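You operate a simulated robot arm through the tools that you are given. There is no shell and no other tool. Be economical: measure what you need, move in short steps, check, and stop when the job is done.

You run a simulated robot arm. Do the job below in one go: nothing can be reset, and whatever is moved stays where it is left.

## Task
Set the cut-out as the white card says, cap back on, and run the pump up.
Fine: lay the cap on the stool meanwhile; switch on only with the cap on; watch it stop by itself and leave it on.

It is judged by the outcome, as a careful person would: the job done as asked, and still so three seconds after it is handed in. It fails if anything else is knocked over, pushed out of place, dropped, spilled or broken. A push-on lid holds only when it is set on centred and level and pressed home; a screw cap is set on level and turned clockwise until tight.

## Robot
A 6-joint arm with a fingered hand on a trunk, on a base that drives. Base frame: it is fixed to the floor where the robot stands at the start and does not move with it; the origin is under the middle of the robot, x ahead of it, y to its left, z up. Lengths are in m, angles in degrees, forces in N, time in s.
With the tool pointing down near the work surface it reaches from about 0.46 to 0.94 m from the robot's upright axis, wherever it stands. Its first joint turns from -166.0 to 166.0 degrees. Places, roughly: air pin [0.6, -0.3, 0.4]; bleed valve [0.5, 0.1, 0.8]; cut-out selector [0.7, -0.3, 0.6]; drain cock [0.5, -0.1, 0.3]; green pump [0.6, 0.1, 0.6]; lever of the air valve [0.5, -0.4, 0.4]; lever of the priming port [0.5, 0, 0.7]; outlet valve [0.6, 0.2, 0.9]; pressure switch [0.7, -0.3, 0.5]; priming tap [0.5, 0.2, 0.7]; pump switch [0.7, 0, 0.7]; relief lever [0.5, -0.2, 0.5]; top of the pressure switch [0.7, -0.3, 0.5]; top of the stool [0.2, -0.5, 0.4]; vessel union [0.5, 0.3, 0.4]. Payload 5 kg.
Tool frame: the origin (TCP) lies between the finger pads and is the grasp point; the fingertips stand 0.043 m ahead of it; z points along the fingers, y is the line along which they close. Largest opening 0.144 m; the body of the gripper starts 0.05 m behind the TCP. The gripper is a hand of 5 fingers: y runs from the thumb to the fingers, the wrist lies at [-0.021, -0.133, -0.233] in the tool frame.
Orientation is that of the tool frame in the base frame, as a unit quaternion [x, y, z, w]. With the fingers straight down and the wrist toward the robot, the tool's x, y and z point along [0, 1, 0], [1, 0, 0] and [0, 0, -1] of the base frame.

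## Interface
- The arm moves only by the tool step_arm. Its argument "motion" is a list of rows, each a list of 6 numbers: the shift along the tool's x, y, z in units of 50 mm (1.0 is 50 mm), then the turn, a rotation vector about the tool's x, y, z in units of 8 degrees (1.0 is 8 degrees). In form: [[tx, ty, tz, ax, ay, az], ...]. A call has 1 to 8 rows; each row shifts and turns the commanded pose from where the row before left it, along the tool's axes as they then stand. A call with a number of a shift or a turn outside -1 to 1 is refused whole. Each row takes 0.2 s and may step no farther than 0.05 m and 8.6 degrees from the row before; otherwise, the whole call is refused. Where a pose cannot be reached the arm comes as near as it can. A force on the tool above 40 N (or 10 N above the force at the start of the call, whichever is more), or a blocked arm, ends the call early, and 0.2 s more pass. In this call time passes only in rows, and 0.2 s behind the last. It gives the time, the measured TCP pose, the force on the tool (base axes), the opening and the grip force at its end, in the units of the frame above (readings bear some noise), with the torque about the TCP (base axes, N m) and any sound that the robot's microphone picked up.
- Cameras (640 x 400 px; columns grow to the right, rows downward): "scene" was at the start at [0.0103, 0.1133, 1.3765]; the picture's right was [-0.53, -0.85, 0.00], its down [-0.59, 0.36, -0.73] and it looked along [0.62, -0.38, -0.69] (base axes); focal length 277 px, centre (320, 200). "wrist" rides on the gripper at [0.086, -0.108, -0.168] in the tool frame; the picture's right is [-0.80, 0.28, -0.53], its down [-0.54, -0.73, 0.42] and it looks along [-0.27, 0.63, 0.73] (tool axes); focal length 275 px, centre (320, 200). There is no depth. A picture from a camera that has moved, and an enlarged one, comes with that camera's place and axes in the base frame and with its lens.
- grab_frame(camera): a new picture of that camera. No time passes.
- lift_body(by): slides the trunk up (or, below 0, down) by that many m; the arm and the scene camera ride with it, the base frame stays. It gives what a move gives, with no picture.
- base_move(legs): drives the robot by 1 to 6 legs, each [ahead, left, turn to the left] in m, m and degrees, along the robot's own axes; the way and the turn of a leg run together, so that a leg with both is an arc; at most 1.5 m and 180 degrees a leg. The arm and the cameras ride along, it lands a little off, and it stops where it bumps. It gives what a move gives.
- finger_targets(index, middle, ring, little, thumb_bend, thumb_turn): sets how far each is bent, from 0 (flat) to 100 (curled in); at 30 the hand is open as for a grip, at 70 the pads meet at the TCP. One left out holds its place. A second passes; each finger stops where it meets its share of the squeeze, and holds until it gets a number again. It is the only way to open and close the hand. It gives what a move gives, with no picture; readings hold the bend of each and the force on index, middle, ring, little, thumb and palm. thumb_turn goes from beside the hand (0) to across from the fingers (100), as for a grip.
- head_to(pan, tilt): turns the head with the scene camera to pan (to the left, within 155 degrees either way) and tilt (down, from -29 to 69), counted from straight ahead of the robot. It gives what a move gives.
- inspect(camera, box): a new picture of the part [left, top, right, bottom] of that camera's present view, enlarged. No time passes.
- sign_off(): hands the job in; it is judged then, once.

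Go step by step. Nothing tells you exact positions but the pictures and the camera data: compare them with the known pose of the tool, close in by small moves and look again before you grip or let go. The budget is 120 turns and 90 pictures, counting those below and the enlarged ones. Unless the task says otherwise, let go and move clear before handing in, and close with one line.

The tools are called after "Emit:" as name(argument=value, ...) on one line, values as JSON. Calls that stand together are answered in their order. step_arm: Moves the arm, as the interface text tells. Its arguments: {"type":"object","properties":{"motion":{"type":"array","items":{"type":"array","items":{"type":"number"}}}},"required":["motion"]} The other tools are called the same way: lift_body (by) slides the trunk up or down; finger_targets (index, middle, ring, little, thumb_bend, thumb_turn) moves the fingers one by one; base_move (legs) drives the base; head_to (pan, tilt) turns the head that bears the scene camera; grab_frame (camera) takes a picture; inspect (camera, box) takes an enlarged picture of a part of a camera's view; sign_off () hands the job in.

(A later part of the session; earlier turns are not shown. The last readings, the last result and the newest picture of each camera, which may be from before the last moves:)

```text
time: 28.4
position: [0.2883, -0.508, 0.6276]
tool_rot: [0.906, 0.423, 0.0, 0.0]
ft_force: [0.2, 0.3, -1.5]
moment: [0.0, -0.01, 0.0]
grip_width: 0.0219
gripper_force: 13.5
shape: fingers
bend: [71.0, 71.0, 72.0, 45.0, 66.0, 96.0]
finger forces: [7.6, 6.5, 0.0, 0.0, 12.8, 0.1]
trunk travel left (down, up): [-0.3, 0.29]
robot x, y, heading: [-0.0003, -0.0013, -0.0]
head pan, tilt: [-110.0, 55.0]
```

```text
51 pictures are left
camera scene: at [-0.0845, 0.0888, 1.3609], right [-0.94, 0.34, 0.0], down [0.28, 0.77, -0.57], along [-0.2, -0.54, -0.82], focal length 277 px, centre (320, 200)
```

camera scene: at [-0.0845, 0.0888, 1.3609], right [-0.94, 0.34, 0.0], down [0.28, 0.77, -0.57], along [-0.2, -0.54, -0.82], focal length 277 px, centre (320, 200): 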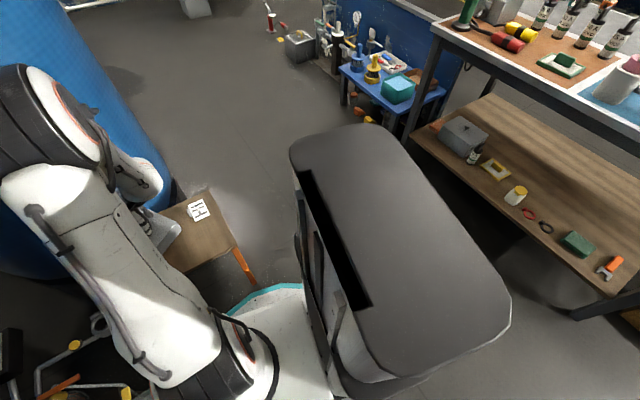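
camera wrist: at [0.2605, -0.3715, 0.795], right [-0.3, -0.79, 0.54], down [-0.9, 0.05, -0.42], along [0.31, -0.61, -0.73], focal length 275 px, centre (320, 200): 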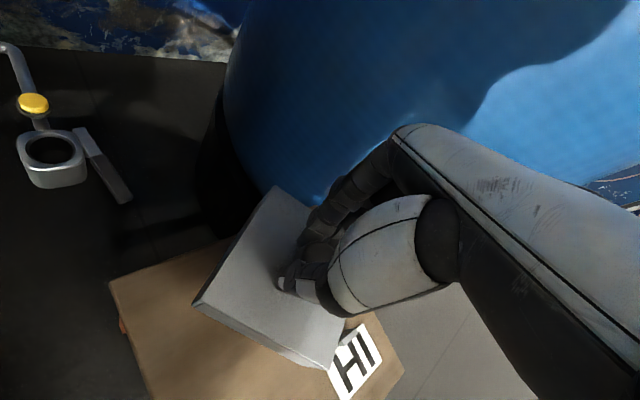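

Emit:
step_arm(motion=[[0, 0, 0.8, 0, 0, 0], [0, 0, 0.8, 0, 0, 0]])

Emit:
step_arm(motion=[[0, 0, 0.12, 0, 0, 0], [0, 0, 0.12, 0, 0, 0]])

Emit:
inspect(camera="wrist", box=[100, 140, 420, 400])

Emit:
inspect(camera="scene", box=[110, 160, 260, 290])

```text
time: 29.0
position: [0.2858, -0.5088, 0.5486]
tool_rot: [0.906, 0.422, -0.001, 0.001]
ft_force: [-0.6, -0.7, 0.3]
moment: [0.06, 0.04, 0.0]
grip_width: 0.022
gripper_force: 13.2
shape: fingers
bend: [71.0, 71.0, 72.0, 45.0, 66.0, 96.0]
finger forces: [7.8, 7.0, 0.0, 0.0, 12.7, 0.1]
trunk travel left (down, up): [-0.3, 0.29]
robot x, y, heading: [-0.0021, -0.0014, 0.1]
head pan, tilt: [-110.0, 55.0]
```

```text
time: 29.6
position: [0.2894, -0.5121, 0.5419]
tool_rot: [0.907, 0.421, 0.002, 0.006]
ft_force: [-1.9, 4.6, 19.8]
moment: [0.52, 0.29, 0.04]
grip_width: 0.0206
gripper_force: 19.5
shape: fingers
bend: [71.0, 72.0, 72.0, 45.0, 67.0, 95.0]
finger forces: [7.2, 6.5, 0.1, 0.0, 25.7, 0.0]
trunk travel left (down, up): [-0.3, 0.29]
robot x, y, heading: [-0.0018, 0.0059, 0.0]
head pan, tilt: [-110.0, 55.0]
stopped in row 2: the force on the tool passed its limit at 46 N (the readings are from after the stop); the commanded pose is now the measured one
```

```text
1.54 times, centred on (260, 270) of wrist
camera zoom: at [0.2603, -0.3741, 0.7088], right [-0.3, -0.79, 0.54], down [-0.9, 0.05, -0.43], along [0.31, -0.62, -0.72], focal length 424 px, centre (412, 92)
```

zoom: 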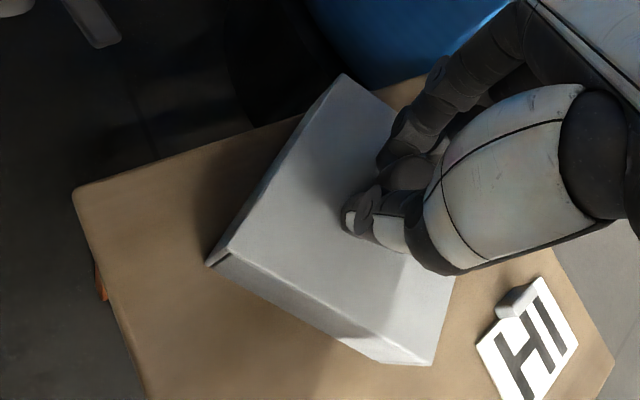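

```text
3.08 times, centred on (185, 225) of scene
camera zoom: at [-0.0854, 0.0904, 1.361], right [-0.94, 0.34, 0.0], down [0.28, 0.77, -0.57], along [-0.2, -0.54, -0.82], focal length 853 px, centre (735, 123)
```

zoom: 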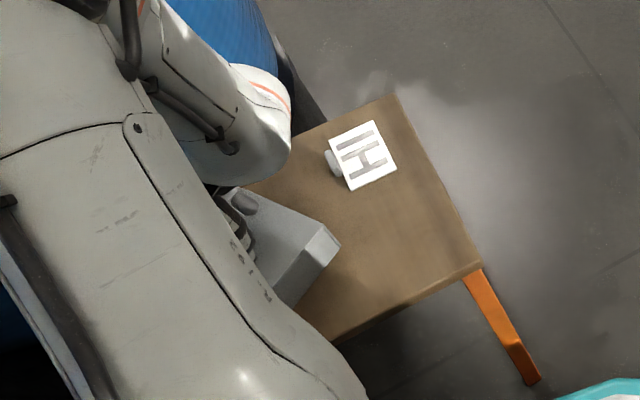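

The cap touches the stool. I'll let it go gently.

Emit:
finger_targets(index=58, middle=58, ring=56, little=40, thumb_bend=56)

Emit:
finger_targets(index=42, middle=42, ring=42, little=40, thumb_bend=42)

Emit:
inspect(camera="wrist", box=[100, 140, 420, 400])

```text
time: 30.7
position: [0.292, -0.5149, 0.5438]
tool_rot: [0.907, 0.421, 0.003, 0.009]
ft_force: [3.4, -0.7, 16.1]
moment: [0.36, 0.15, -0.13]
grip_width: 0.0511
gripper_force: 7.8
shape: fingers
bend: [57.0, 57.0, 56.0, 40.0, 58.0, 97.0]
finger forces: [0.0, 2.7, 0.1, 0.0, 13.4, 0.0]
trunk travel left (down, up): [-0.3, 0.29]
robot x, y, heading: [0.0003, -0.0005, -0.2]
head pan, tilt: [-110.0, 55.0]
stopped: the force on the tool passed its limit at 41 N (the readings are from after the stop); the commanded pose is now the measured one
```

```text
time: 31.7
position: [0.2906, -0.5131, 0.5424]
tool_rot: [0.907, 0.421, 0.002, 0.006]
ft_force: [-0.4, -1.9, 0.0]
moment: [-0.02, -0.02, -0.01]
grip_width: 0.1076
gripper_force: 0.1
shape: fingers
bend: [42.0, 42.0, 42.0, 40.0, 42.0, 97.0]
finger forces: [0.0, 0.1, 0.0, 0.1, 0.1, 0.1]
trunk travel left (down, up): [-0.3, 0.29]
robot x, y, heading: [-0.0007, 0.0037, 0.1]
head pan, tilt: [-110.0, 55.0]
```

```text
1.54 times, centred on (260, 270) of wrist
camera zoom: at [0.2612, -0.3751, 0.7081], right [-0.3, -0.79, 0.54], down [-0.9, 0.05, -0.43], along [0.31, -0.62, -0.72], focal length 424 px, centre (412, 92)
```

zoom: 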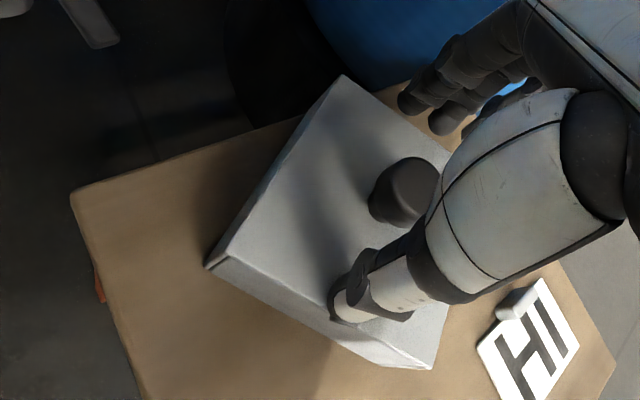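

The cap is resting on the stool. I'll rise, check it, and swing back to the selector.

Emit:
step_arm(motion=[[0, 0, -0.9, 0, 0, 0], [0, 0, -0.9, 0, 0, 0], [0, 0, -0.9, 0, 0, 0], [0, 0, -0.9, 0, 0, 0], [0, 0, -0.9, 0, 0, 0]])

Emit:
grab_frame(camera="wrist")

```text
time: 32.9
position: [0.29, -0.5092, 0.7669]
tool_rot: [0.907, 0.421, 0.003, 0.006]
ft_force: [0.4, 0.2, -0.8]
moment: [0.02, 0.03, 0.02]
grip_width: 0.1075
gripper_force: 0.1
shape: fingers
bend: [42.0, 42.0, 42.0, 40.0, 42.0, 97.0]
finger forces: [0.0, 0.1, 0.1, 0.0, 0.1, 0.1]
trunk travel left (down, up): [-0.3, 0.29]
robot x, y, heading: [0.0016, -0.0025, -0.1]
head pan, tilt: [-110.0, 55.0]
```

```text
47 pictures are left
camera wrist: at [0.26, -0.3716, 0.9328], right [-0.3, -0.79, 0.54], down [-0.9, 0.05, -0.43], along [0.31, -0.62, -0.72], focal length 275 px, centre (320, 200)
```

wrist: 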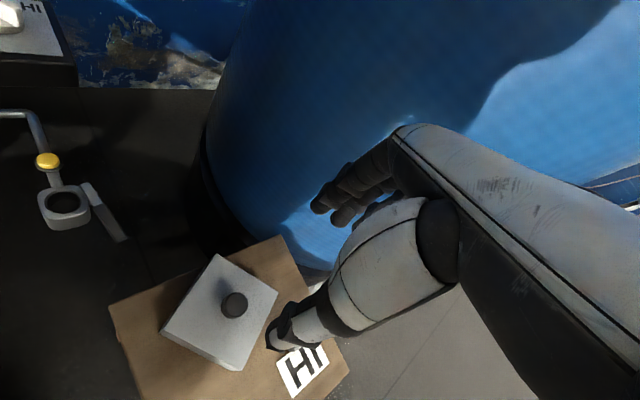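

Emit:
head_to(pan=-30, tilt=45)

Emit:
inspect(camera="scene", box=[285, 165, 355, 235])

Emit:
step_arm(motion=[[0.82, 0.12, 0, 0, 0, 0], [0.82, 0.12, 0, 0, 0, 0], [0.82, 0.12, 0, 0, 0, 0], [0.82, 0.12, 0, 0, 0, 0], [0.82, 0.12, 0, 0, 0, 0], [0.82, 0.12, 0, 0, 0, 0], [0.82, 0.12, 0, 0, 0, 0], [0.82, 0.12, 0, 0, 0, 0]])

Emit:
step_arm(motion=[[0, 0, 0, 0, 0, -1], [0, 0, 0, 0, 0, -1], [0, 0, 0, 0, 0, -1], [0, 0, 0, 0, 0, -1], [0, 0, 0, 0, 0, -1]])

Emit:
inspect(camera="wrist", box=[200, 120, 360, 280])

```text
time: 34.4
position: [0.2891, -0.5098, 0.7659]
tool_rot: [0.907, 0.421, 0.002, 0.006]
ft_force: [0.3, 0.5, 0.1]
moment: [0.04, 0.03, 0.01]
grip_width: 0.1075
gripper_force: 0.1
shape: fingers
bend: [42.0, 42.0, 42.0, 40.0, 42.0, 97.0]
finger forces: [0.1, 0.0, 0.0, 0.0, 0.0, 0.0]
trunk travel left (down, up): [-0.3, 0.29]
robot x, y, heading: [0.0002, 0.0036, -0.0]
head pan, tilt: [-30.0, 45.0]
```

```text
5.71 times, centred on (320, 200) of scene
camera zoom: at [0.0106, 0.1159, 1.3743], right [-0.5, -0.87, 0.0], down [-0.61, 0.35, -0.71], along [0.61, -0.35, -0.71], focal length 1584 px, centre (320, 200)
```

zoom: 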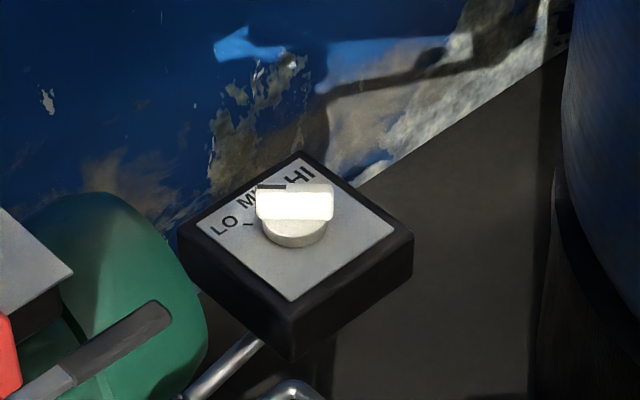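

```text
time: 36.2
position: [0.5372, -0.2918, 0.7677]
tool_rot: [0.907, 0.42, 0.002, 0.006]
ft_force: [-0.4, -0.3, -0.5]
moment: [0.01, -0.02, 0.02]
grip_width: 0.1074
gripper_force: 0.1
shape: fingers
bend: [42.0, 42.0, 42.0, 40.0, 42.0, 98.0]
finger forces: [0.1, 0.1, 0.1, 0.0, 0.1, 0.0]
trunk travel left (down, up): [-0.3, 0.29]
robot x, y, heading: [-0.0032, 0.002, 0.2]
head pan, tilt: [-30.0, 45.0]
```

```text
time: 37.4
position: [0.5372, -0.2915, 0.7678]
tool_rot: [0.708, 0.707, 0.0, 0.007]
ft_force: [0.2, 0.4, 0.7]
moment: [-0.02, -0.01, -0.03]
grip_width: 0.1077
gripper_force: 0.0
shape: fingers
bend: [42.0, 42.0, 42.0, 40.0, 42.0, 98.0]
finger forces: [0.1, 0.1, 0.0, 0.1, 0.0, 0.0]
trunk travel left (down, up): [-0.3, 0.29]
robot x, y, heading: [-0.0021, 0.0013, 0.2]
head pan, tilt: [-30.0, 45.0]
```

```text
2.50 times, centred on (280, 200) of wrist
camera zoom: at [0.4265, -0.203, 0.9336], right [0.28, -0.79, 0.54], down [-0.72, -0.54, -0.43], along [0.63, -0.27, -0.72], focal length 688 px, centre (420, 200)
```

zoom: 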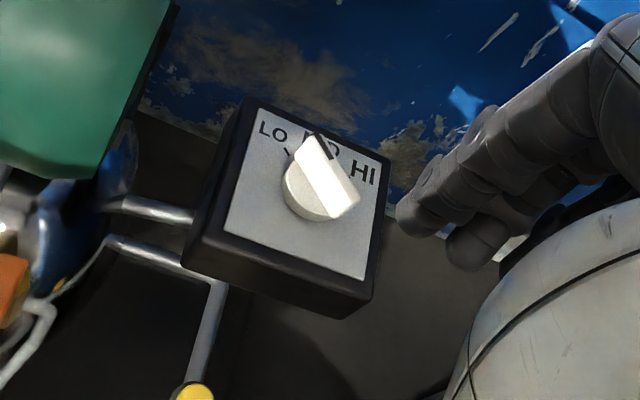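

The selector is a white bar knob currently near MID, with LO, MID and HI around its far side. I need a sharper look at the pointer.

Emit:
inspect(camera="wrist", box=[253, 142, 303, 184])

Emit:
inspect(camera="scene", box=[304, 187, 336, 215])

```text
9.52 times, centred on (278, 163) of wrist
camera zoom: at [0.4265, -0.203, 0.9336], right [0.28, -0.79, 0.54], down [-0.72, -0.54, -0.43], along [0.63, -0.27, -0.72], focal length 2622 px, centre (720, 552)
```

zoom: 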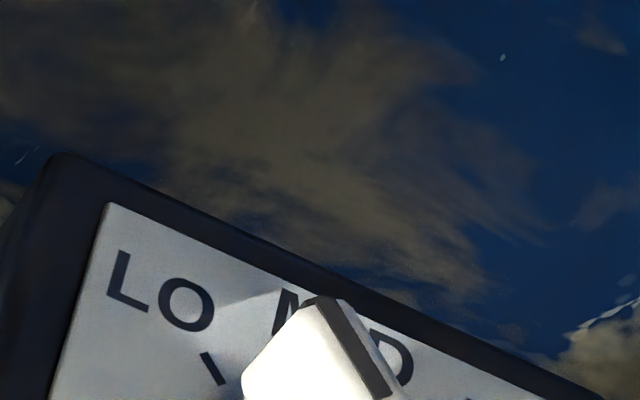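

```text
14.29 times, centred on (320, 201) of scene
camera zoom: at [0.0107, 0.1162, 1.3743], right [-0.5, -0.87, 0.0], down [-0.61, 0.35, -0.71], along [0.61, -0.35, -0.71], focal length 3961 px, centre (320, 186)
```

zoom: 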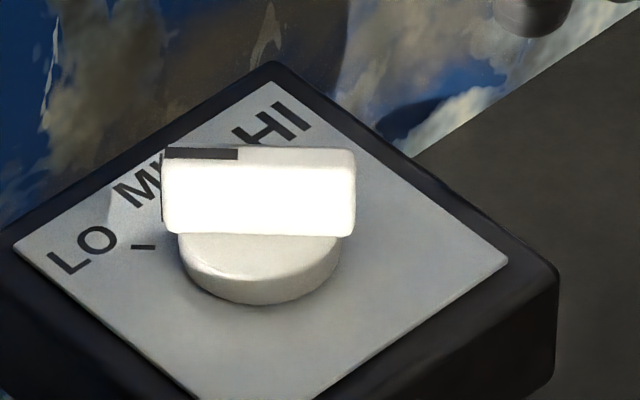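

In this close-up the dark line on the bar's top lies parallel to the LO tick, so the knob is set to LO. HI is then about 90° clockwise from it. I'll go over the knob and test in the air how far the hand can yaw.

Emit:
step_arm(motion=[[0.09, 0.95, 0, 0, 0, 0], [0.09, 0.95, 0, 0, 0, 0], [0.09, 0.95, 0, 0, 0, 0], [0.09, 0.95, 0, 0, 0, 0], [0, 0, 0, 0, 0, 1], [0, 0, 0, 0, 0, 1], [0, 0, 0, 0, 0, 1], [0, 0, 0, 0, 0, 0.75]])

Emit:
grab_frame(camera="wrist")

Emit:
step_arm(motion=[[0, 0, 0, 0, 0, 1], [0, 0, 0, 0, 0, 1], [0, 0, 0, 0, 0, 1], [0, 0, 0, 0, 0, 1], [0, 0, 0, 0, 0, 1], [0, 0, 0, 0, 0, 1], [0, 0, 0, 0, 0, 1], [0, 0, 0, 0, 0, 1]])

Emit:
grab_frame(camera="scene")

```text
time: 39.2
position: [0.7247, -0.2734, 0.769]
tool_rot: [0.866, 0.499, 0.002, 0.008]
ft_force: [0.8, -0.1, 0.6]
moment: [0.01, -0.01, -0.02]
grip_width: 0.1072
gripper_force: 0.1
shape: fingers
bend: [42.0, 42.0, 42.0, 40.0, 42.0, 98.0]
finger forces: [0.1, 0.0, 0.0, 0.1, 0.0, 0.1]
trunk travel left (down, up): [-0.3, 0.29]
robot x, y, heading: [0.0001, -0.0006, 0.0]
head pan, tilt: [-30.0, 45.0]
```

```text
42 pictures are left
camera wrist: at [0.6735, -0.1423, 0.9348], right [-0.16, -0.83, 0.54], down [-0.9, -0.11, -0.43], along [0.41, -0.55, -0.72], focal length 275 px, centre (320, 200)
```

wrist: 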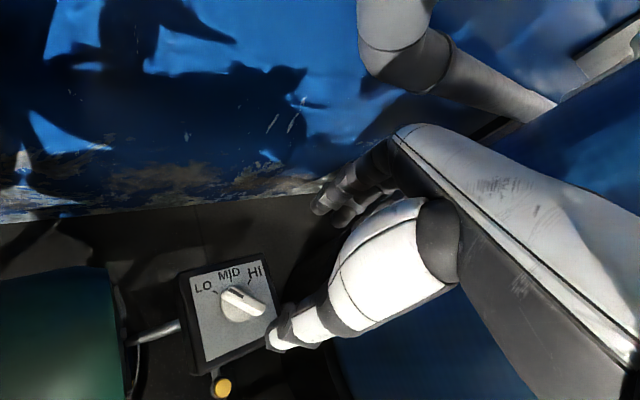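

```text
time: 41.0
position: [0.7272, -0.2733, 0.7698]
tool_rot: [0.999, -0.038, 0.005, 0.005]
ft_force: [-0.4, 0.1, -0.4]
moment: [0.01, -0.05, 0.02]
grip_width: 0.1073
gripper_force: 0.1
shape: fingers
bend: [42.0, 42.0, 42.0, 40.0, 42.0, 98.0]
finger forces: [0.1, 0.1, 0.0, 0.1, 0.0, 0.0]
trunk travel left (down, up): [-0.3, 0.29]
robot x, y, heading: [-0.0013, 0.0014, -0.2]
head pan, tilt: [-30.0, 45.0]
```

```text
41 pictures are left
camera scene: at [0.0106, 0.116, 1.3744], right [-0.5, -0.87, 0.0], down [-0.61, 0.35, -0.71], along [0.61, -0.35, -0.71], focal length 277 px, centre (320, 200)
```

scene: 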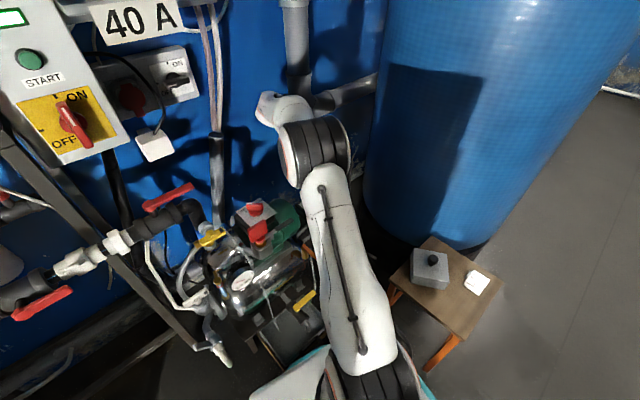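

The hand turns freely to -94°. I'll test the rest.

Emit:
step_arm(motion=[[0, 0, 0, 0, 0, 1], [0, 0, 0, 0, 0, 1], [0, 0, 0, 0, 0, 1], [0, 0, 0, 0, 0, 0.7]])

```text
time: 42.0
position: [0.7262, -0.2727, 0.7696]
tool_rot: [0.957, -0.291, 0.005, 0.003]
ft_force: [0.3, 1.0, 0.9]
moment: [0.02, 0.0, 0.02]
grip_width: 0.1076
gripper_force: 0.1
shape: fingers
bend: [42.0, 42.0, 42.0, 40.0, 42.0, 98.0]
finger forces: [0.0, 0.0, 0.0, 0.0, 0.0, 0.0]
trunk travel left (down, up): [-0.3, 0.29]
robot x, y, heading: [-0.0018, 0.0023, -0.0]
head pan, tilt: [-30.0, 45.0]
```

The full turn is reachable. I'll turn back to -30° and descend part of the way over the knob.

Emit:
step_arm(motion=[[0, 0, 0, 0, 0, -1], [0, 0, 0, 0, 0, -1], [0, 0, 0, 0, 0, -1], [0, 0, 0, 0, 0, -1], [0, 0, 0, 0, 0, -1], [0, 0, 0, 0, 0, -1], [0, 0, 0, 0, 0, -1], [0, 0, 0, 0, 0, -1]])

Emit:
step_arm(motion=[[0, 0, 0, 0, 0, -1], [0, 0, 0, 0, 0, -1], [0, 0, 0, 0, 0, -1], [0, 0, 0, 0, 0, -0.7], [0, 0, 0.8, 0, 0, 0], [0, 0, 0.8, 0, 0, 0], [0, 0, 0.8, 0, 0, 0]])

Emit:
inspect(camera="wrist", box=[180, 180, 420, 400])

Emit:
inspect(camera="scene", box=[280, 150, 360, 220])

```text
time: 43.8
position: [0.7278, -0.274, 0.7689]
tool_rot: [0.965, 0.261, 0.003, 0.006]
ft_force: [-0.1, -0.4, -0.7]
moment: [0.0, 0.0, -0.02]
grip_width: 0.1075
gripper_force: 0.0
shape: fingers
bend: [42.0, 42.0, 42.0, 40.0, 42.0, 98.0]
finger forces: [0.1, 0.1, 0.0, 0.1, 0.0, 0.0]
trunk travel left (down, up): [-0.3, 0.29]
robot x, y, heading: [-0.002, -0.0001, 0.1]
head pan, tilt: [-30.0, 45.0]
```

```text
time: 45.4
position: [0.7282, -0.2742, 0.6507]
tool_rot: [0.867, 0.498, 0.002, 0.006]
ft_force: [0.4, -0.4, 2.8]
moment: [0.0, 0.04, 0.02]
grip_width: 0.1075
gripper_force: 0.1
shape: fingers
bend: [42.0, 42.0, 42.0, 40.0, 42.0, 98.0]
finger forces: [0.0, 0.0, 0.1, 0.1, 0.0, 0.0]
trunk travel left (down, up): [-0.3, 0.29]
robot x, y, heading: [0.0002, -0.0008, -0.2]
head pan, tilt: [-30.0, 45.0]
```

```text
1.82 times, centred on (300, 290) of wrist
camera zoom: at [0.6746, -0.1436, 0.8174], right [-0.16, -0.83, 0.54], down [-0.9, -0.11, -0.43], along [0.42, -0.55, -0.72], focal length 500 px, centre (356, 36)
```

zoom: 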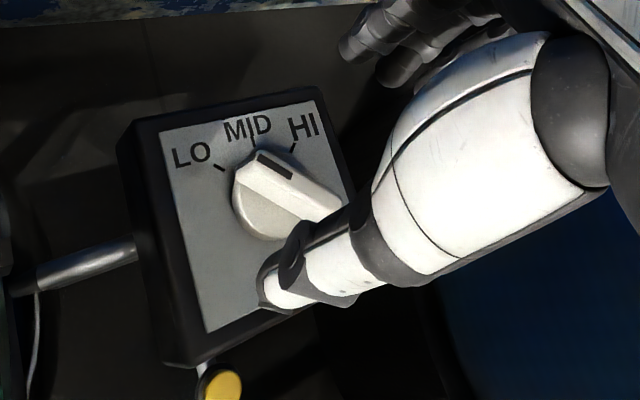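

```text
5.71 times, centred on (320, 185) of scene
camera zoom: at [0.0106, 0.1161, 1.3744], right [-0.5, -0.87, 0.0], down [-0.61, 0.35, -0.71], along [0.61, -0.35, -0.71], focal length 1584 px, centre (320, 286)
```

zoom: 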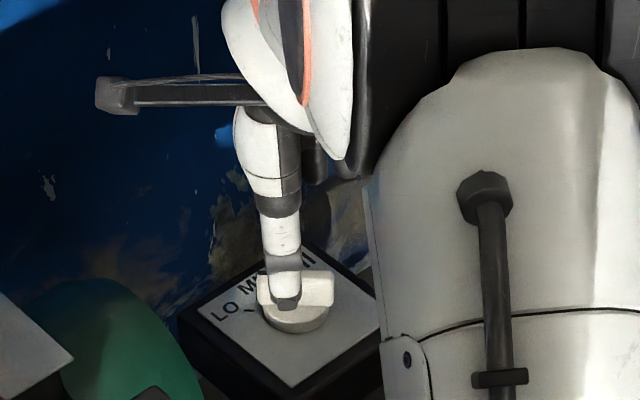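

The alignment over the knob is good. I'll go down and close on the bar.

Emit:
step_arm(motion=[[0, -0.06, 0.45, 0, 0, 0], [0, 0, 0.4, 0, 0, 0]])

Emit:
finger_targets(index=64, middle=64, ring=55, little=40, thumb_bend=62)

Emit:
inspect(camera="wrist", box=[180, 180, 420, 400])

Emit:
inspect(camera="scene", box=[290, 165, 350, 220])

```text
time: 46.0
position: [0.7269, -0.2729, 0.6072]
tool_rot: [0.867, 0.498, 0.002, 0.007]
ft_force: [0.4, 0.6, 1.0]
moment: [-0.04, -0.02, -0.01]
grip_width: 0.1075
gripper_force: 0.1
shape: fingers
bend: [42.0, 42.0, 42.0, 40.0, 42.0, 98.0]
finger forces: [0.1, 0.0, 0.0, 0.1, 0.1, 0.1]
trunk travel left (down, up): [-0.3, 0.29]
robot x, y, heading: [0.0031, -0.0022, 0.1]
head pan, tilt: [-30.0, 45.0]
```

```text
time: 47.0
position: [0.725, -0.2735, 0.6073]
tool_rot: [0.867, 0.499, 0.002, 0.006]
ft_force: [0.5, -0.6, 0.4]
moment: [0.03, -0.02, 0.0]
grip_width: 0.0324
gripper_force: 0.1
shape: fingers
bend: [64.0, 64.0, 55.0, 40.0, 62.0, 98.0]
finger forces: [0.0, 0.0, 0.1, 0.0, 0.0, 0.0]
trunk travel left (down, up): [-0.3, 0.29]
robot x, y, heading: [0.0006, -0.0023, -0.3]
head pan, tilt: [-30.0, 45.0]
```

```text
1.82 times, centred on (300, 290) of wrist
camera zoom: at [0.6736, -0.1419, 0.7736], right [-0.16, -0.83, 0.54], down [-0.9, -0.11, -0.43], along [0.41, -0.55, -0.72], focal length 500 px, centre (356, 36)
```

zoom: 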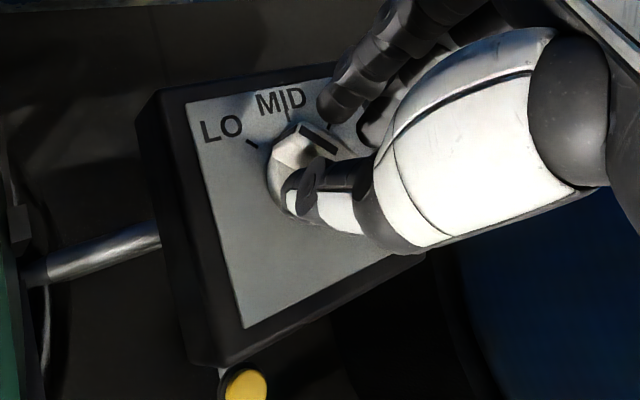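

```text
7.27 times, centred on (320, 192) of scene
camera zoom: at [0.0108, 0.116, 1.3743], right [-0.5, -0.87, 0.0], down [-0.61, 0.35, -0.71], along [0.61, -0.35, -0.71], focal length 2016 px, centre (320, 254)
```

zoom: 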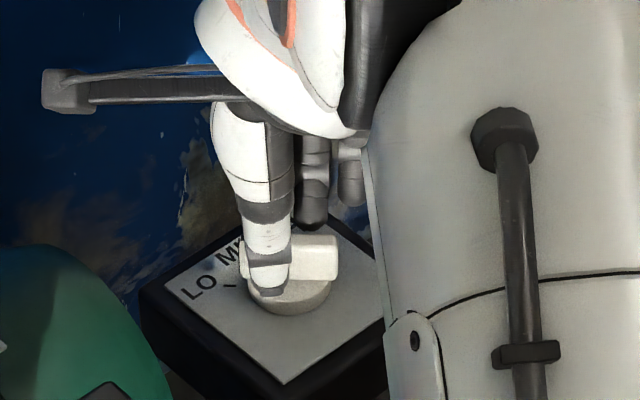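

Emit:
finger_targets(index=85, middle=85, ring=72, little=40, thumb_bend=80)

Emit:
inspect(camera="wrist", box=[180, 180, 420, 400])

```text
time: 48.0
position: [0.7251, -0.274, 0.6067]
tool_rot: [0.867, 0.498, 0.001, 0.005]
ft_force: [-6.9, -10.4, -12.2]
moment: [-0.36, 0.21, 0.04]
grip_width: 0.015
gripper_force: 21.6
shape: fingers
bend: [72.0, 72.0, 72.0, 40.0, 69.0, 96.0]
finger forces: [15.6, 8.3, 0.0, 0.0, 20.0, 0.0]
trunk travel left (down, up): [-0.3, 0.29]
robot x, y, heading: [0.0028, 0.0015, 0.0]
head pan, tilt: [-30.0, 45.0]
```

```text
1.82 times, centred on (300, 290) of wrist
camera zoom: at [0.6732, -0.1432, 0.7722], right [-0.16, -0.83, 0.54], down [-0.9, -0.11, -0.43], along [0.41, -0.55, -0.72], focal length 500 px, centre (356, 36)
```

zoom: 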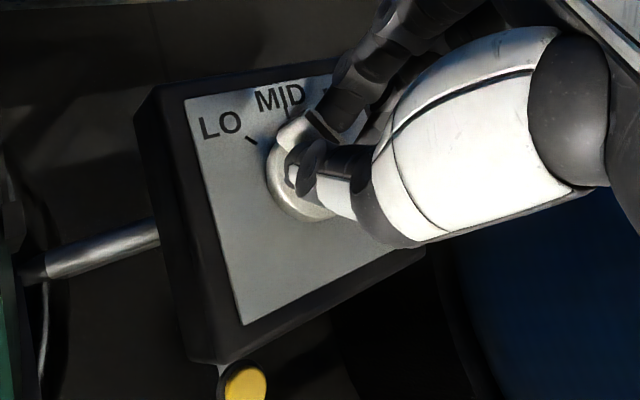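

Gripped. Now I'll turn it clockwise.

Emit:
step_arm(motion=[[0, 0, 0, 0, 0, 1], [0, 0, 0, 0, 0, 1], [0, 0, 0, 0, 0, 1], [0, 0, 0, 0, 0, 1], [0, 0, 0, 0, 0, 1]])

Emit:
inspect(camera="wrist", box=[180, 180, 420, 400])

```text
time: 49.2
position: [0.7255, -0.2748, 0.6051]
tool_rot: [0.985, 0.17, 0.003, 0.004]
ft_force: [-21.9, -17.3, -3.8]
moment: [-0.53, 0.75, 0.16]
grip_width: 0.0145
gripper_force: 26.4
shape: fingers
bend: [72.0, 72.0, 72.0, 40.0, 69.0, 97.0]
finger forces: [16.0, 16.5, 0.1, 0.0, 19.7, 0.0]
trunk travel left (down, up): [-0.3, 0.29]
robot x, y, heading: [0.0021, -0.0007, -0.2]
head pan, tilt: [-30.0, 45.0]
```

```text
1.82 times, centred on (300, 290) of wrist
camera zoom: at [0.7677, -0.1422, 0.7728], right [-0.66, -0.53, 0.53], down [-0.75, 0.5, -0.43], along [-0.04, -0.69, -0.73], focal length 500 px, centre (356, 36)
```

zoom: 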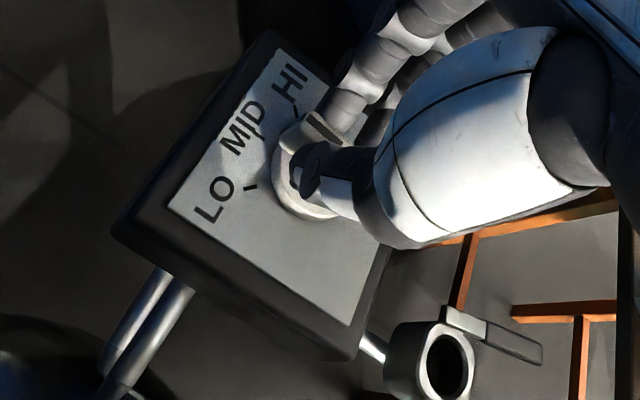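

The knob follows the hand. I'll ease off the side load a little and go on turning.

Emit:
step_arm(motion=[[-0.06, 0.02, 0, 0, 0, 1], [0, 0, 0, 0, 0, 1], [0, 0, 0, 0, 0, 1], [0, 0, 0, 0, 0, 1], [0, 0, 0, 0, 0, 1]])

Emit:
inspect(camera="wrist", box=[180, 180, 420, 400])

```text
time: 50.4
position: [0.7222, -0.2767, 0.6063]
tool_rot: [0.984, -0.175, 0.004, 0.003]
ft_force: [-19.3, -8.5, -2.1]
moment: [-0.32, 0.74, 0.15]
grip_width: 0.0145
gripper_force: 26.4
shape: fingers
bend: [72.0, 72.0, 72.0, 40.0, 71.0, 97.0]
finger forces: [16.7, 17.7, 0.3, 0.0, 16.8, 0.0]
trunk travel left (down, up): [-0.3, 0.29]
robot x, y, heading: [0.0027, 0.0019, -0.2]
head pan, tilt: [-30.0, 45.0]
```

```text
1.82 times, centred on (300, 290) of wrist
camera zoom: at [0.8389, -0.2025, 0.7738], right [-0.85, 0.01, 0.53], down [-0.25, 0.86, -0.43], along [-0.46, -0.5, -0.73], focal length 500 px, centre (356, 36)
```

zoom: 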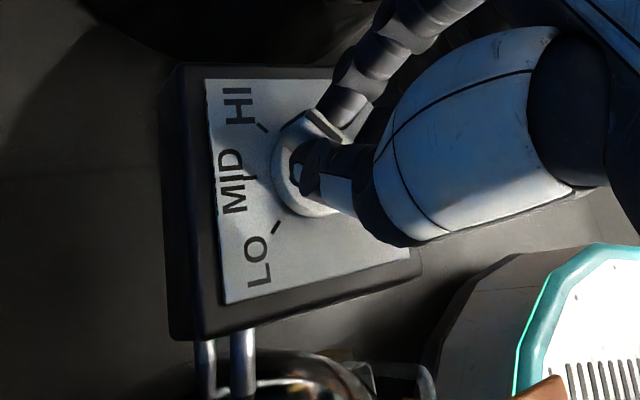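

Nearly at HI; about 10° more.

Emit:
step_arm(motion=[[0, 0, 0, 0, 0, 0.8], [0, 0, 0, 0, 0, 0.6]])

Emit:
inspect(camera="wrist", box=[180, 180, 420, 400])

```text
time: 51.0
position: [0.723, -0.2753, 0.6072]
tool_rot: [0.963, -0.271, 0.006, 0.003]
ft_force: [-14.4, -6.3, -1.5]
moment: [-0.15, 0.78, 0.54]
grip_width: 0.0143
gripper_force: 28.7
shape: fingers
bend: [72.0, 72.0, 72.0, 40.0, 70.0, 98.0]
finger forces: [10.0, 21.2, 5.4, 0.1, 21.6, 0.0]
trunk travel left (down, up): [-0.3, 0.29]
robot x, y, heading: [-0.0024, 0.0021, -0.0]
head pan, tilt: [-30.0, 45.0]
```

```text
1.82 times, centred on (300, 290) of wrist
camera zoom: at [0.8511, -0.2266, 0.7747], right [-0.83, 0.18, 0.53], down [-0.08, 0.9, -0.43], along [-0.55, -0.4, -0.73], focal length 500 px, centre (356, 36)
```

zoom: 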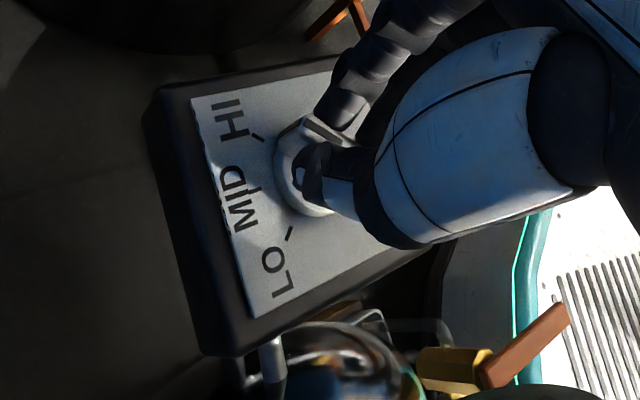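

The turning torque has risen, so it has likely reached the HI stop. I'll release, rise and check.

Emit:
finger_targets(index=45, middle=45, ring=42, little=40, thumb_bend=42)

Emit:
step_arm(motion=[[0, 0, -0.6, 0, 0, 0], [0, 0, -1, 0, 0, 0], [0, 0, -1, 0, 0, 0]])

Emit:
inspect(camera="wrist", box=[180, 200, 340, 360])

```text
time: 52.0
position: [0.7246, -0.2769, 0.6059]
tool_rot: [0.963, -0.27, 0.006, 0.004]
ft_force: [-0.1, 0.6, 0.3]
moment: [-0.02, 0.0, 0.0]
grip_width: 0.1017
gripper_force: 0.1
shape: fingers
bend: [45.0, 45.0, 42.0, 40.0, 42.0, 98.0]
finger forces: [0.1, 0.0, 0.0, 0.1, 0.0, 0.1]
trunk travel left (down, up): [-0.3, 0.29]
robot x, y, heading: [0.0045, 0.002, -0.1]
head pan, tilt: [-30.0, 45.0]
```

```text
time: 52.8
position: [0.7215, -0.2773, 0.7376]
tool_rot: [0.963, -0.27, 0.006, 0.004]
ft_force: [0.0, -0.1, -0.5]
moment: [-0.01, -0.02, 0.0]
grip_width: 0.1013
gripper_force: 0.1
shape: fingers
bend: [45.0, 45.0, 42.0, 40.0, 42.0, 98.0]
finger forces: [0.1, 0.0, 0.0, 0.1, 0.0, 0.0]
trunk travel left (down, up): [-0.3, 0.29]
robot x, y, heading: [0.0006, -0.0035, -0.2]
head pan, tilt: [-30.0, 45.0]
```

```text
2.50 times, centred on (260, 280) of wrist
camera zoom: at [0.8506, -0.2268, 0.9067], right [-0.83, 0.18, 0.53], down [-0.08, 0.9, -0.43], along [-0.55, -0.4, -0.73], focal length 688 px, centre (470, 0)
```

zoom: 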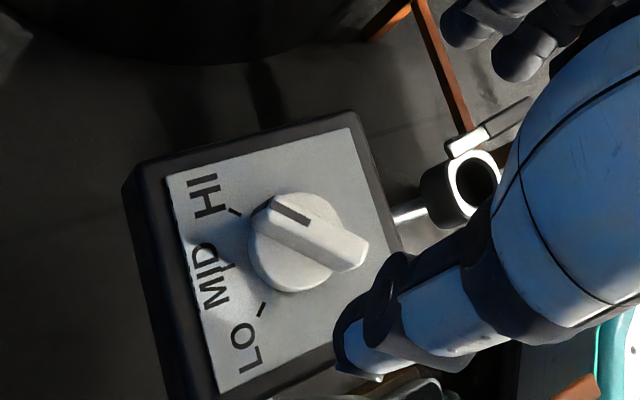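

The selector now sits at HI. I'll level the hand, turn it back and return to the cap on the stool.

Emit:
step_arm(motion=[[0, 0, -0.6, 0.03, -0.1, 0], [0, 0, 0, 0, 0, -1], [0, 0, 0, 0, 0, -1], [0, 0, 0, 0, 0, -1], [0, 0, 0, 0, 0, -1], [0, 0, 0, 0, 0, -1], [0, 0, 0, 0, 0, -1], [0, 0, 0, 0, 0, -1]])

Emit:
step_arm(motion=[[0, 0, 0, 0, 0, -1], [0, 0, 0, 0, 0, -1], [0, 0, 0, 0, 0, -1], [-0.843, -0.32, 0, 0, 0, 0], [-0.843, -0.32, 0, 0, 0, 0], [-0.843, -0.32, 0, 0, 0, 0], [-0.843, -0.32, 0, 0, 0, 0]])

Emit:
step_arm(motion=[[-0.843, -0.32, 0, 0, 0, 0], [-0.843, -0.32, 0, 0, 0, 0], [-0.843, -0.32, 0, 0, 0, 0], [-0.843, -0.32, 0, 0, 0, 0], [-0.843, -0.32, 0, 0, 0, 0], [-0.843, -0.32, 0, 0, 0, 0], [-0.843, -0.32, 0, 0, 0, 0]])

Emit:
inspect(camera="scene", box=[285, 165, 355, 235])

Emit:
grab_frame(camera="wrist")

```text
time: 54.6
position: [0.7213, -0.2751, 0.7661]
tool_rot: [0.977, 0.213, 0.001, -0.001]
ft_force: [0.6, 0.0, 0.1]
moment: [-0.04, 0.03, 0.01]
grip_width: 0.1016
gripper_force: 0.1
shape: fingers
bend: [45.0, 45.0, 42.0, 40.0, 42.0, 98.0]
finger forces: [0.0, 0.0, 0.0, 0.0, 0.0, 0.0]
trunk travel left (down, up): [-0.3, 0.29]
robot x, y, heading: [0.001, -0.0004, -0.0]
head pan, tilt: [-30.0, 45.0]
```

```text
time: 56.2
position: [0.5639, -0.3584, 0.7672]
tool_rot: [0.911, 0.411, 0.0, 0.001]
ft_force: [-0.4, -0.5, -0.5]
moment: [-0.01, 0.02, 0.01]
grip_width: 0.1016
gripper_force: 0.1
shape: fingers
bend: [45.0, 45.0, 42.0, 40.0, 42.0, 98.0]
finger forces: [0.0, 0.1, 0.0, 0.0, 0.0, 0.0]
trunk travel left (down, up): [-0.3, 0.29]
robot x, y, heading: [-0.0035, 0.0016, -0.0]
head pan, tilt: [-30.0, 45.0]
```

```text
time: 57.8
position: [0.2842, -0.5051, 0.7654]
tool_rot: [0.911, 0.412, 0.0, -0.002]
ft_force: [0.4, 0.0, 0.4]
moment: [-0.04, 0.05, -0.01]
grip_width: 0.1013
gripper_force: 0.1
shape: fingers
bend: [45.0, 45.0, 42.0, 40.0, 42.0, 98.0]
finger forces: [0.0, 0.0, 0.0, 0.0, 0.0, 0.0]
trunk travel left (down, up): [-0.3, 0.29]
robot x, y, heading: [0.0025, 0.0016, 0.2]
head pan, tilt: [-30.0, 45.0]
```

```text
5.71 times, centred on (320, 200) of scene
camera zoom: at [0.0109, 0.1162, 1.3743], right [-0.5, -0.87, 0.0], down [-0.61, 0.35, -0.71], along [0.61, -0.35, -0.71], focal length 1584 px, centre (320, 200)
```

zoom: 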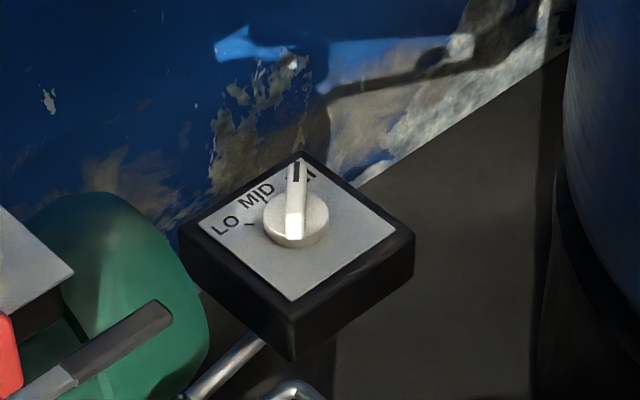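

```text
30 pictures are left
camera wrist: at [0.2596, -0.3689, 0.934], right [-0.31, -0.79, 0.53], down [-0.9, 0.07, -0.42], along [0.29, -0.61, -0.73], focal length 275 px, centre (320, 200)
```

wrist: 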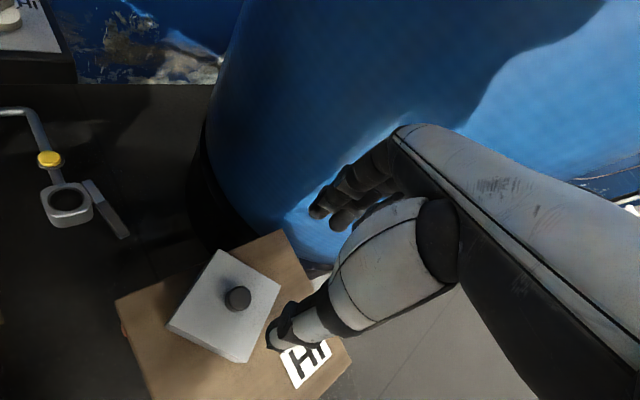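

HI is confirmed from the head camera too. I'll descend to the cap's knob at the former release height and grip again.

Emit:
step_arm(motion=[[0, 0, 0.88, 0, 0, 0], [0, 0, 0.88, 0, 0, 0], [0, 0, 0.88, 0, 0, 0], [0, 0, 0.88, 0, 0, 0], [-0.04, 0.03, 0.84, 0, 0, 0]])

Emit:
finger_targets(index=62, middle=62, ring=62, little=45, thumb_bend=60)

Emit:
inspect(camera="wrist", box=[100, 140, 420, 400])

```text
time: 59.0
position: [0.2829, -0.5062, 0.5469]
tool_rot: [0.911, 0.411, 0.0, -0.001]
ft_force: [0.3, 0.4, 0.3]
moment: [-0.02, 0.04, -0.02]
grip_width: 0.1017
gripper_force: 0.0
shape: fingers
bend: [45.0, 45.0, 42.0, 40.0, 42.0, 98.0]
finger forces: [0.1, 0.0, 0.0, 0.0, 0.1, 0.1]
trunk travel left (down, up): [-0.3, 0.29]
robot x, y, heading: [-0.001, -0.0051, -0.3]
head pan, tilt: [-30.0, 45.0]
```

```text
time: 60.0
position: [0.2842, -0.5068, 0.5479]
tool_rot: [0.911, 0.412, -0.001, 0.0]
ft_force: [-0.2, 0.8, -0.5]
moment: [0.01, -0.01, 0.0]
grip_width: 0.0397
gripper_force: 0.1
shape: fingers
bend: [62.0, 62.0, 62.0, 45.0, 60.0, 98.0]
finger forces: [0.1, 0.0, 0.1, 0.1, 0.0, 0.0]
trunk travel left (down, up): [-0.3, 0.29]
robot x, y, heading: [0.0021, 0.0004, 0.1]
head pan, tilt: [-30.0, 45.0]
```

```text
1.54 times, centred on (260, 270) of wrist
camera zoom: at [0.2591, -0.3703, 0.7153], right [-0.31, -0.79, 0.53], down [-0.9, 0.07, -0.42], along [0.29, -0.61, -0.73], focal length 424 px, centre (412, 92)
```

zoom: 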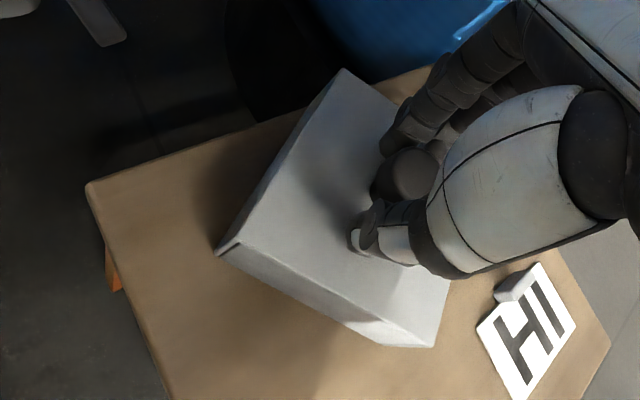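

Emit:
step_arm(motion=[[-0.06, 0, 0, 0, 0, 0]])

Emit:
finger_targets(index=76, middle=76, ring=72, little=45, thumb_bend=74)

Emit:
step_arm(motion=[[0, 0, -0.5, 0, 0, 0], [0, 0, -0.5, 0, 0, 0]])

Emit:
inspect(camera="wrist", box=[100, 140, 420, 400])

```text
time: 60.4
position: [0.2822, -0.5101, 0.5474]
tool_rot: [0.911, 0.412, -0.001, -0.002]
ft_force: [-0.3, 0.1, 0.7]
moment: [0.0, 0.01, 0.0]
grip_width: 0.0394
gripper_force: 0.0
shape: fingers
bend: [62.0, 62.0, 62.0, 45.0, 60.0, 98.0]
finger forces: [0.0, 0.1, 0.0, 0.0, 0.0, 0.0]
trunk travel left (down, up): [-0.3, 0.29]
robot x, y, heading: [-0.0002, 0.0018, -0.1]
head pan, tilt: [-30.0, 45.0]
```

```text
time: 61.4
position: [0.2818, -0.5096, 0.5475]
tool_rot: [0.911, 0.412, 0.0, -0.002]
ft_force: [-0.3, 0.1, 0.9]
moment: [0.24, -0.02, 0.04]
grip_width: 0.0244
gripper_force: 18.7
shape: fingers
bend: [71.0, 73.0, 72.0, 45.0, 66.0, 96.0]
finger forces: [11.8, 9.7, 0.0, 0.1, 16.1, 0.0]
trunk travel left (down, up): [-0.3, 0.29]
robot x, y, heading: [0.0031, 0.0031, -0.1]
head pan, tilt: [-30.0, 45.0]
```

```text
time: 62.0
position: [0.2802, -0.5092, 0.5966]
tool_rot: [0.911, 0.412, 0.0, -0.001]
ft_force: [-0.2, 0.1, -2.0]
moment: [0.02, 0.03, 0.01]
grip_width: 0.0243
gripper_force: 18.5
shape: fingers
bend: [71.0, 75.0, 72.0, 45.0, 66.0, 95.0]
finger forces: [11.2, 9.2, 0.0, 0.1, 16.7, 0.1]
trunk travel left (down, up): [-0.3, 0.29]
robot x, y, heading: [-0.0019, -0.0028, -0.0]
head pan, tilt: [-30.0, 45.0]
```

```text
1.54 times, centred on (260, 270) of wrist
camera zoom: at [0.256, -0.3717, 0.7648], right [-0.31, -0.79, 0.53], down [-0.9, 0.07, -0.42], along [0.29, -0.61, -0.73], focal length 424 px, centre (412, 92)
```

zoom: 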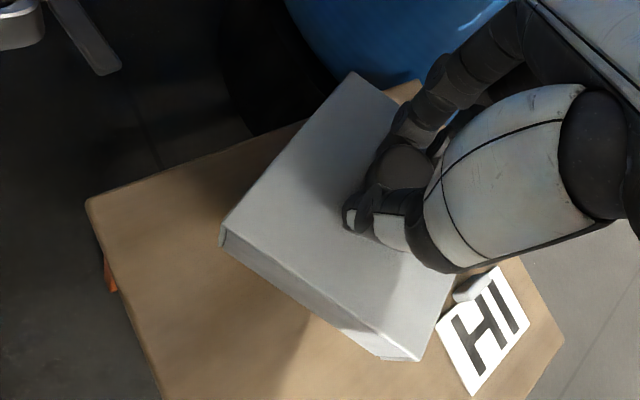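

The cap is lifted and held nearly square. I'll raise it and carry it back over the box, turning it to match.

Emit:
step_arm(motion=[[0, 0, -0.95, 0, 0, 0], [0, 0, -0.95, 0, 0, 0], [0, 0, -0.95, 0, 0, 0], [0, 0, -0.95, 0, 0, 0], [0.855, 0.328, 0, 0, 0, 0], [0.855, 0.328, 0, 0, 0, 0], [0.855, 0.328, 0, 0, 0, 0]])

Emit:
step_arm(motion=[[0.855, 0.328, 0, 0, 0, 0], [0.855, 0.328, 0, 0, 0, 0], [0.855, 0.328, 0, 0, 0, 0], [0.855, 0.328, 0, 0, 0, 0], [0.855, 0.328, 0, 0, 0, 0], [0.855, 0.328, 0, 0, 0, 0], [0.855, 0.328, 0, 0, 0, 0], [0.855, 0.328, 0, 0, 0, 0]])

Emit:
step_arm(motion=[[0, 0, 0, 0, 0, -1], [0, 0, 0, 0, 0, -1], [0, 0, 0, 0, 0, -1], [0, 0, 0, 0, 0, -1], [0, 0, 0, 0, 0, -1], [0, 0, 0, 0, 0, -1], [0, 0, 0, 0, 0, -1], [0, 0, 0, 0, 0, -0.35]])

Emit:
inspect(camera="scene", box=[270, 140, 370, 230])

Emit:
inspect(camera="wrist", box=[100, 140, 420, 400])

```text
time: 63.6
position: [0.4025, -0.4443, 0.788]
tool_rot: [0.911, 0.412, 0.0, 0.001]
ft_force: [-0.7, -1.4, -1.5]
moment: [0.01, -0.01, 0.02]
grip_width: 0.0239
gripper_force: 18.3
shape: fingers
bend: [71.0, 75.0, 72.0, 45.0, 66.0, 95.0]
finger forces: [11.2, 9.1, 0.1, 0.0, 16.6, 0.0]
trunk travel left (down, up): [-0.3, 0.29]
robot x, y, heading: [-0.0041, -0.003, -0.1]
head pan, tilt: [-30.0, 45.0]
```

```text
time: 65.4
position: [0.7264, -0.2762, 0.7878]
tool_rot: [0.912, 0.411, 0.0, -0.001]
ft_force: [-0.4, -0.8, -1.3]
moment: [0.02, -0.05, 0.03]
grip_width: 0.0236
gripper_force: 18.5
shape: fingers
bend: [71.0, 75.0, 72.0, 45.0, 66.0, 95.0]
finger forces: [11.0, 9.0, 0.1, 0.1, 16.6, 0.0]
trunk travel left (down, up): [-0.3, 0.29]
robot x, y, heading: [0.0014, -0.001, 0.1]
head pan, tilt: [-30.0, 45.0]
```

```text
time: 67.2
position: [0.7284, -0.2765, 0.7878]
tool_rot: [0.591, 0.806, 0.0, 0.0]
ft_force: [0.1, 0.4, -1.0]
moment: [-0.02, 0.01, 0.01]
grip_width: 0.0239
gripper_force: 18.1
shape: fingers
bend: [71.0, 75.0, 72.0, 45.0, 66.0, 95.0]
finger forces: [10.7, 8.9, 0.0, 0.0, 16.6, 0.1]
trunk travel left (down, up): [-0.3, 0.29]
robot x, y, heading: [0.0033, 0.0001, -0.0]
head pan, tilt: [-30.0, 45.0]
```

```text
4.44 times, centred on (320, 185) of scene
camera zoom: at [0.0108, 0.116, 1.3744], right [-0.5, -0.87, 0.0], down [-0.61, 0.35, -0.71], along [0.61, -0.35, -0.71], focal length 1232 px, centre (320, 267)
```

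zoom: 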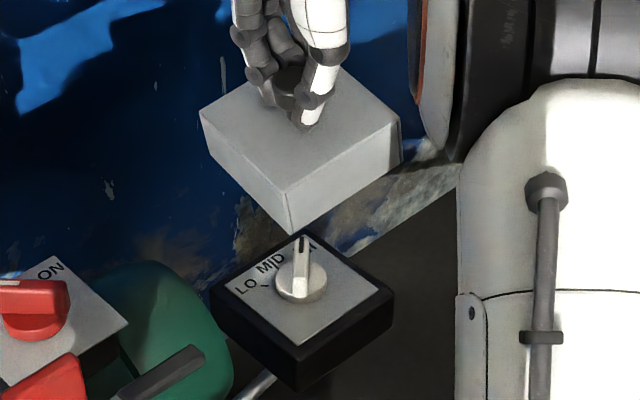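

```text
1.54 times, centred on (260, 270) of wrist
camera zoom: at [0.5983, -0.2268, 0.9559], right [0.51, -0.67, 0.53], down [-0.53, -0.74, -0.42], along [0.68, -0.07, -0.73], focal length 424 px, centre (412, 92)
```

zoom: 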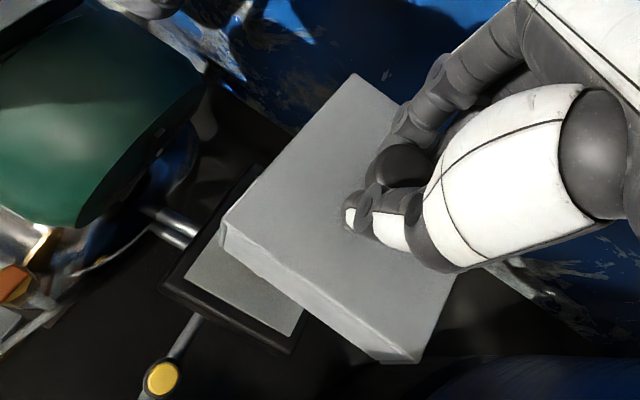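

The cap hangs over the box but looks slightly tilted or turned in my grip. I'll enlarge to measure it.

Emit:
inspect(camera="scene", box=[295, 145, 340, 230])

Emit:
inspect(camera="scene", box=[290, 150, 340, 195])

```text
4.71 times, centred on (318, 188) of scene
camera zoom: at [0.0108, 0.116, 1.3744], right [-0.5, -0.87, 0.0], down [-0.61, 0.35, -0.71], along [0.61, -0.35, -0.71], focal length 1305 px, centre (332, 259)
```

zoom: 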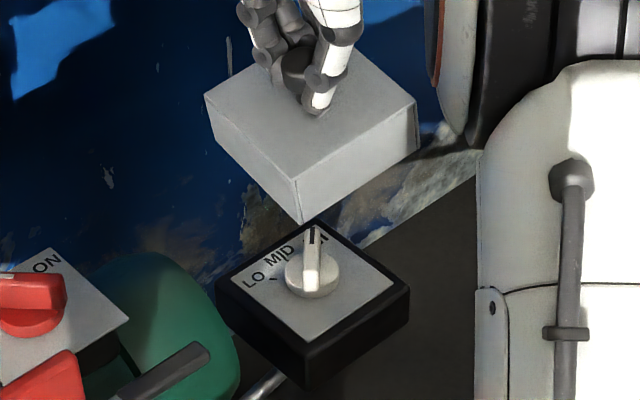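

```text
8.89 times, centred on (315, 172) of scene
camera zoom: at [0.0108, 0.116, 1.3744], right [-0.5, -0.87, 0.0], down [-0.61, 0.35, -0.71], along [0.61, -0.35, -0.71], focal length 2464 px, centre (364, 444)
```

zoom: 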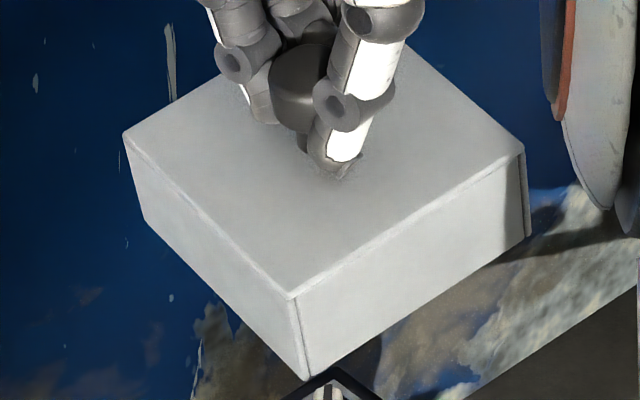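

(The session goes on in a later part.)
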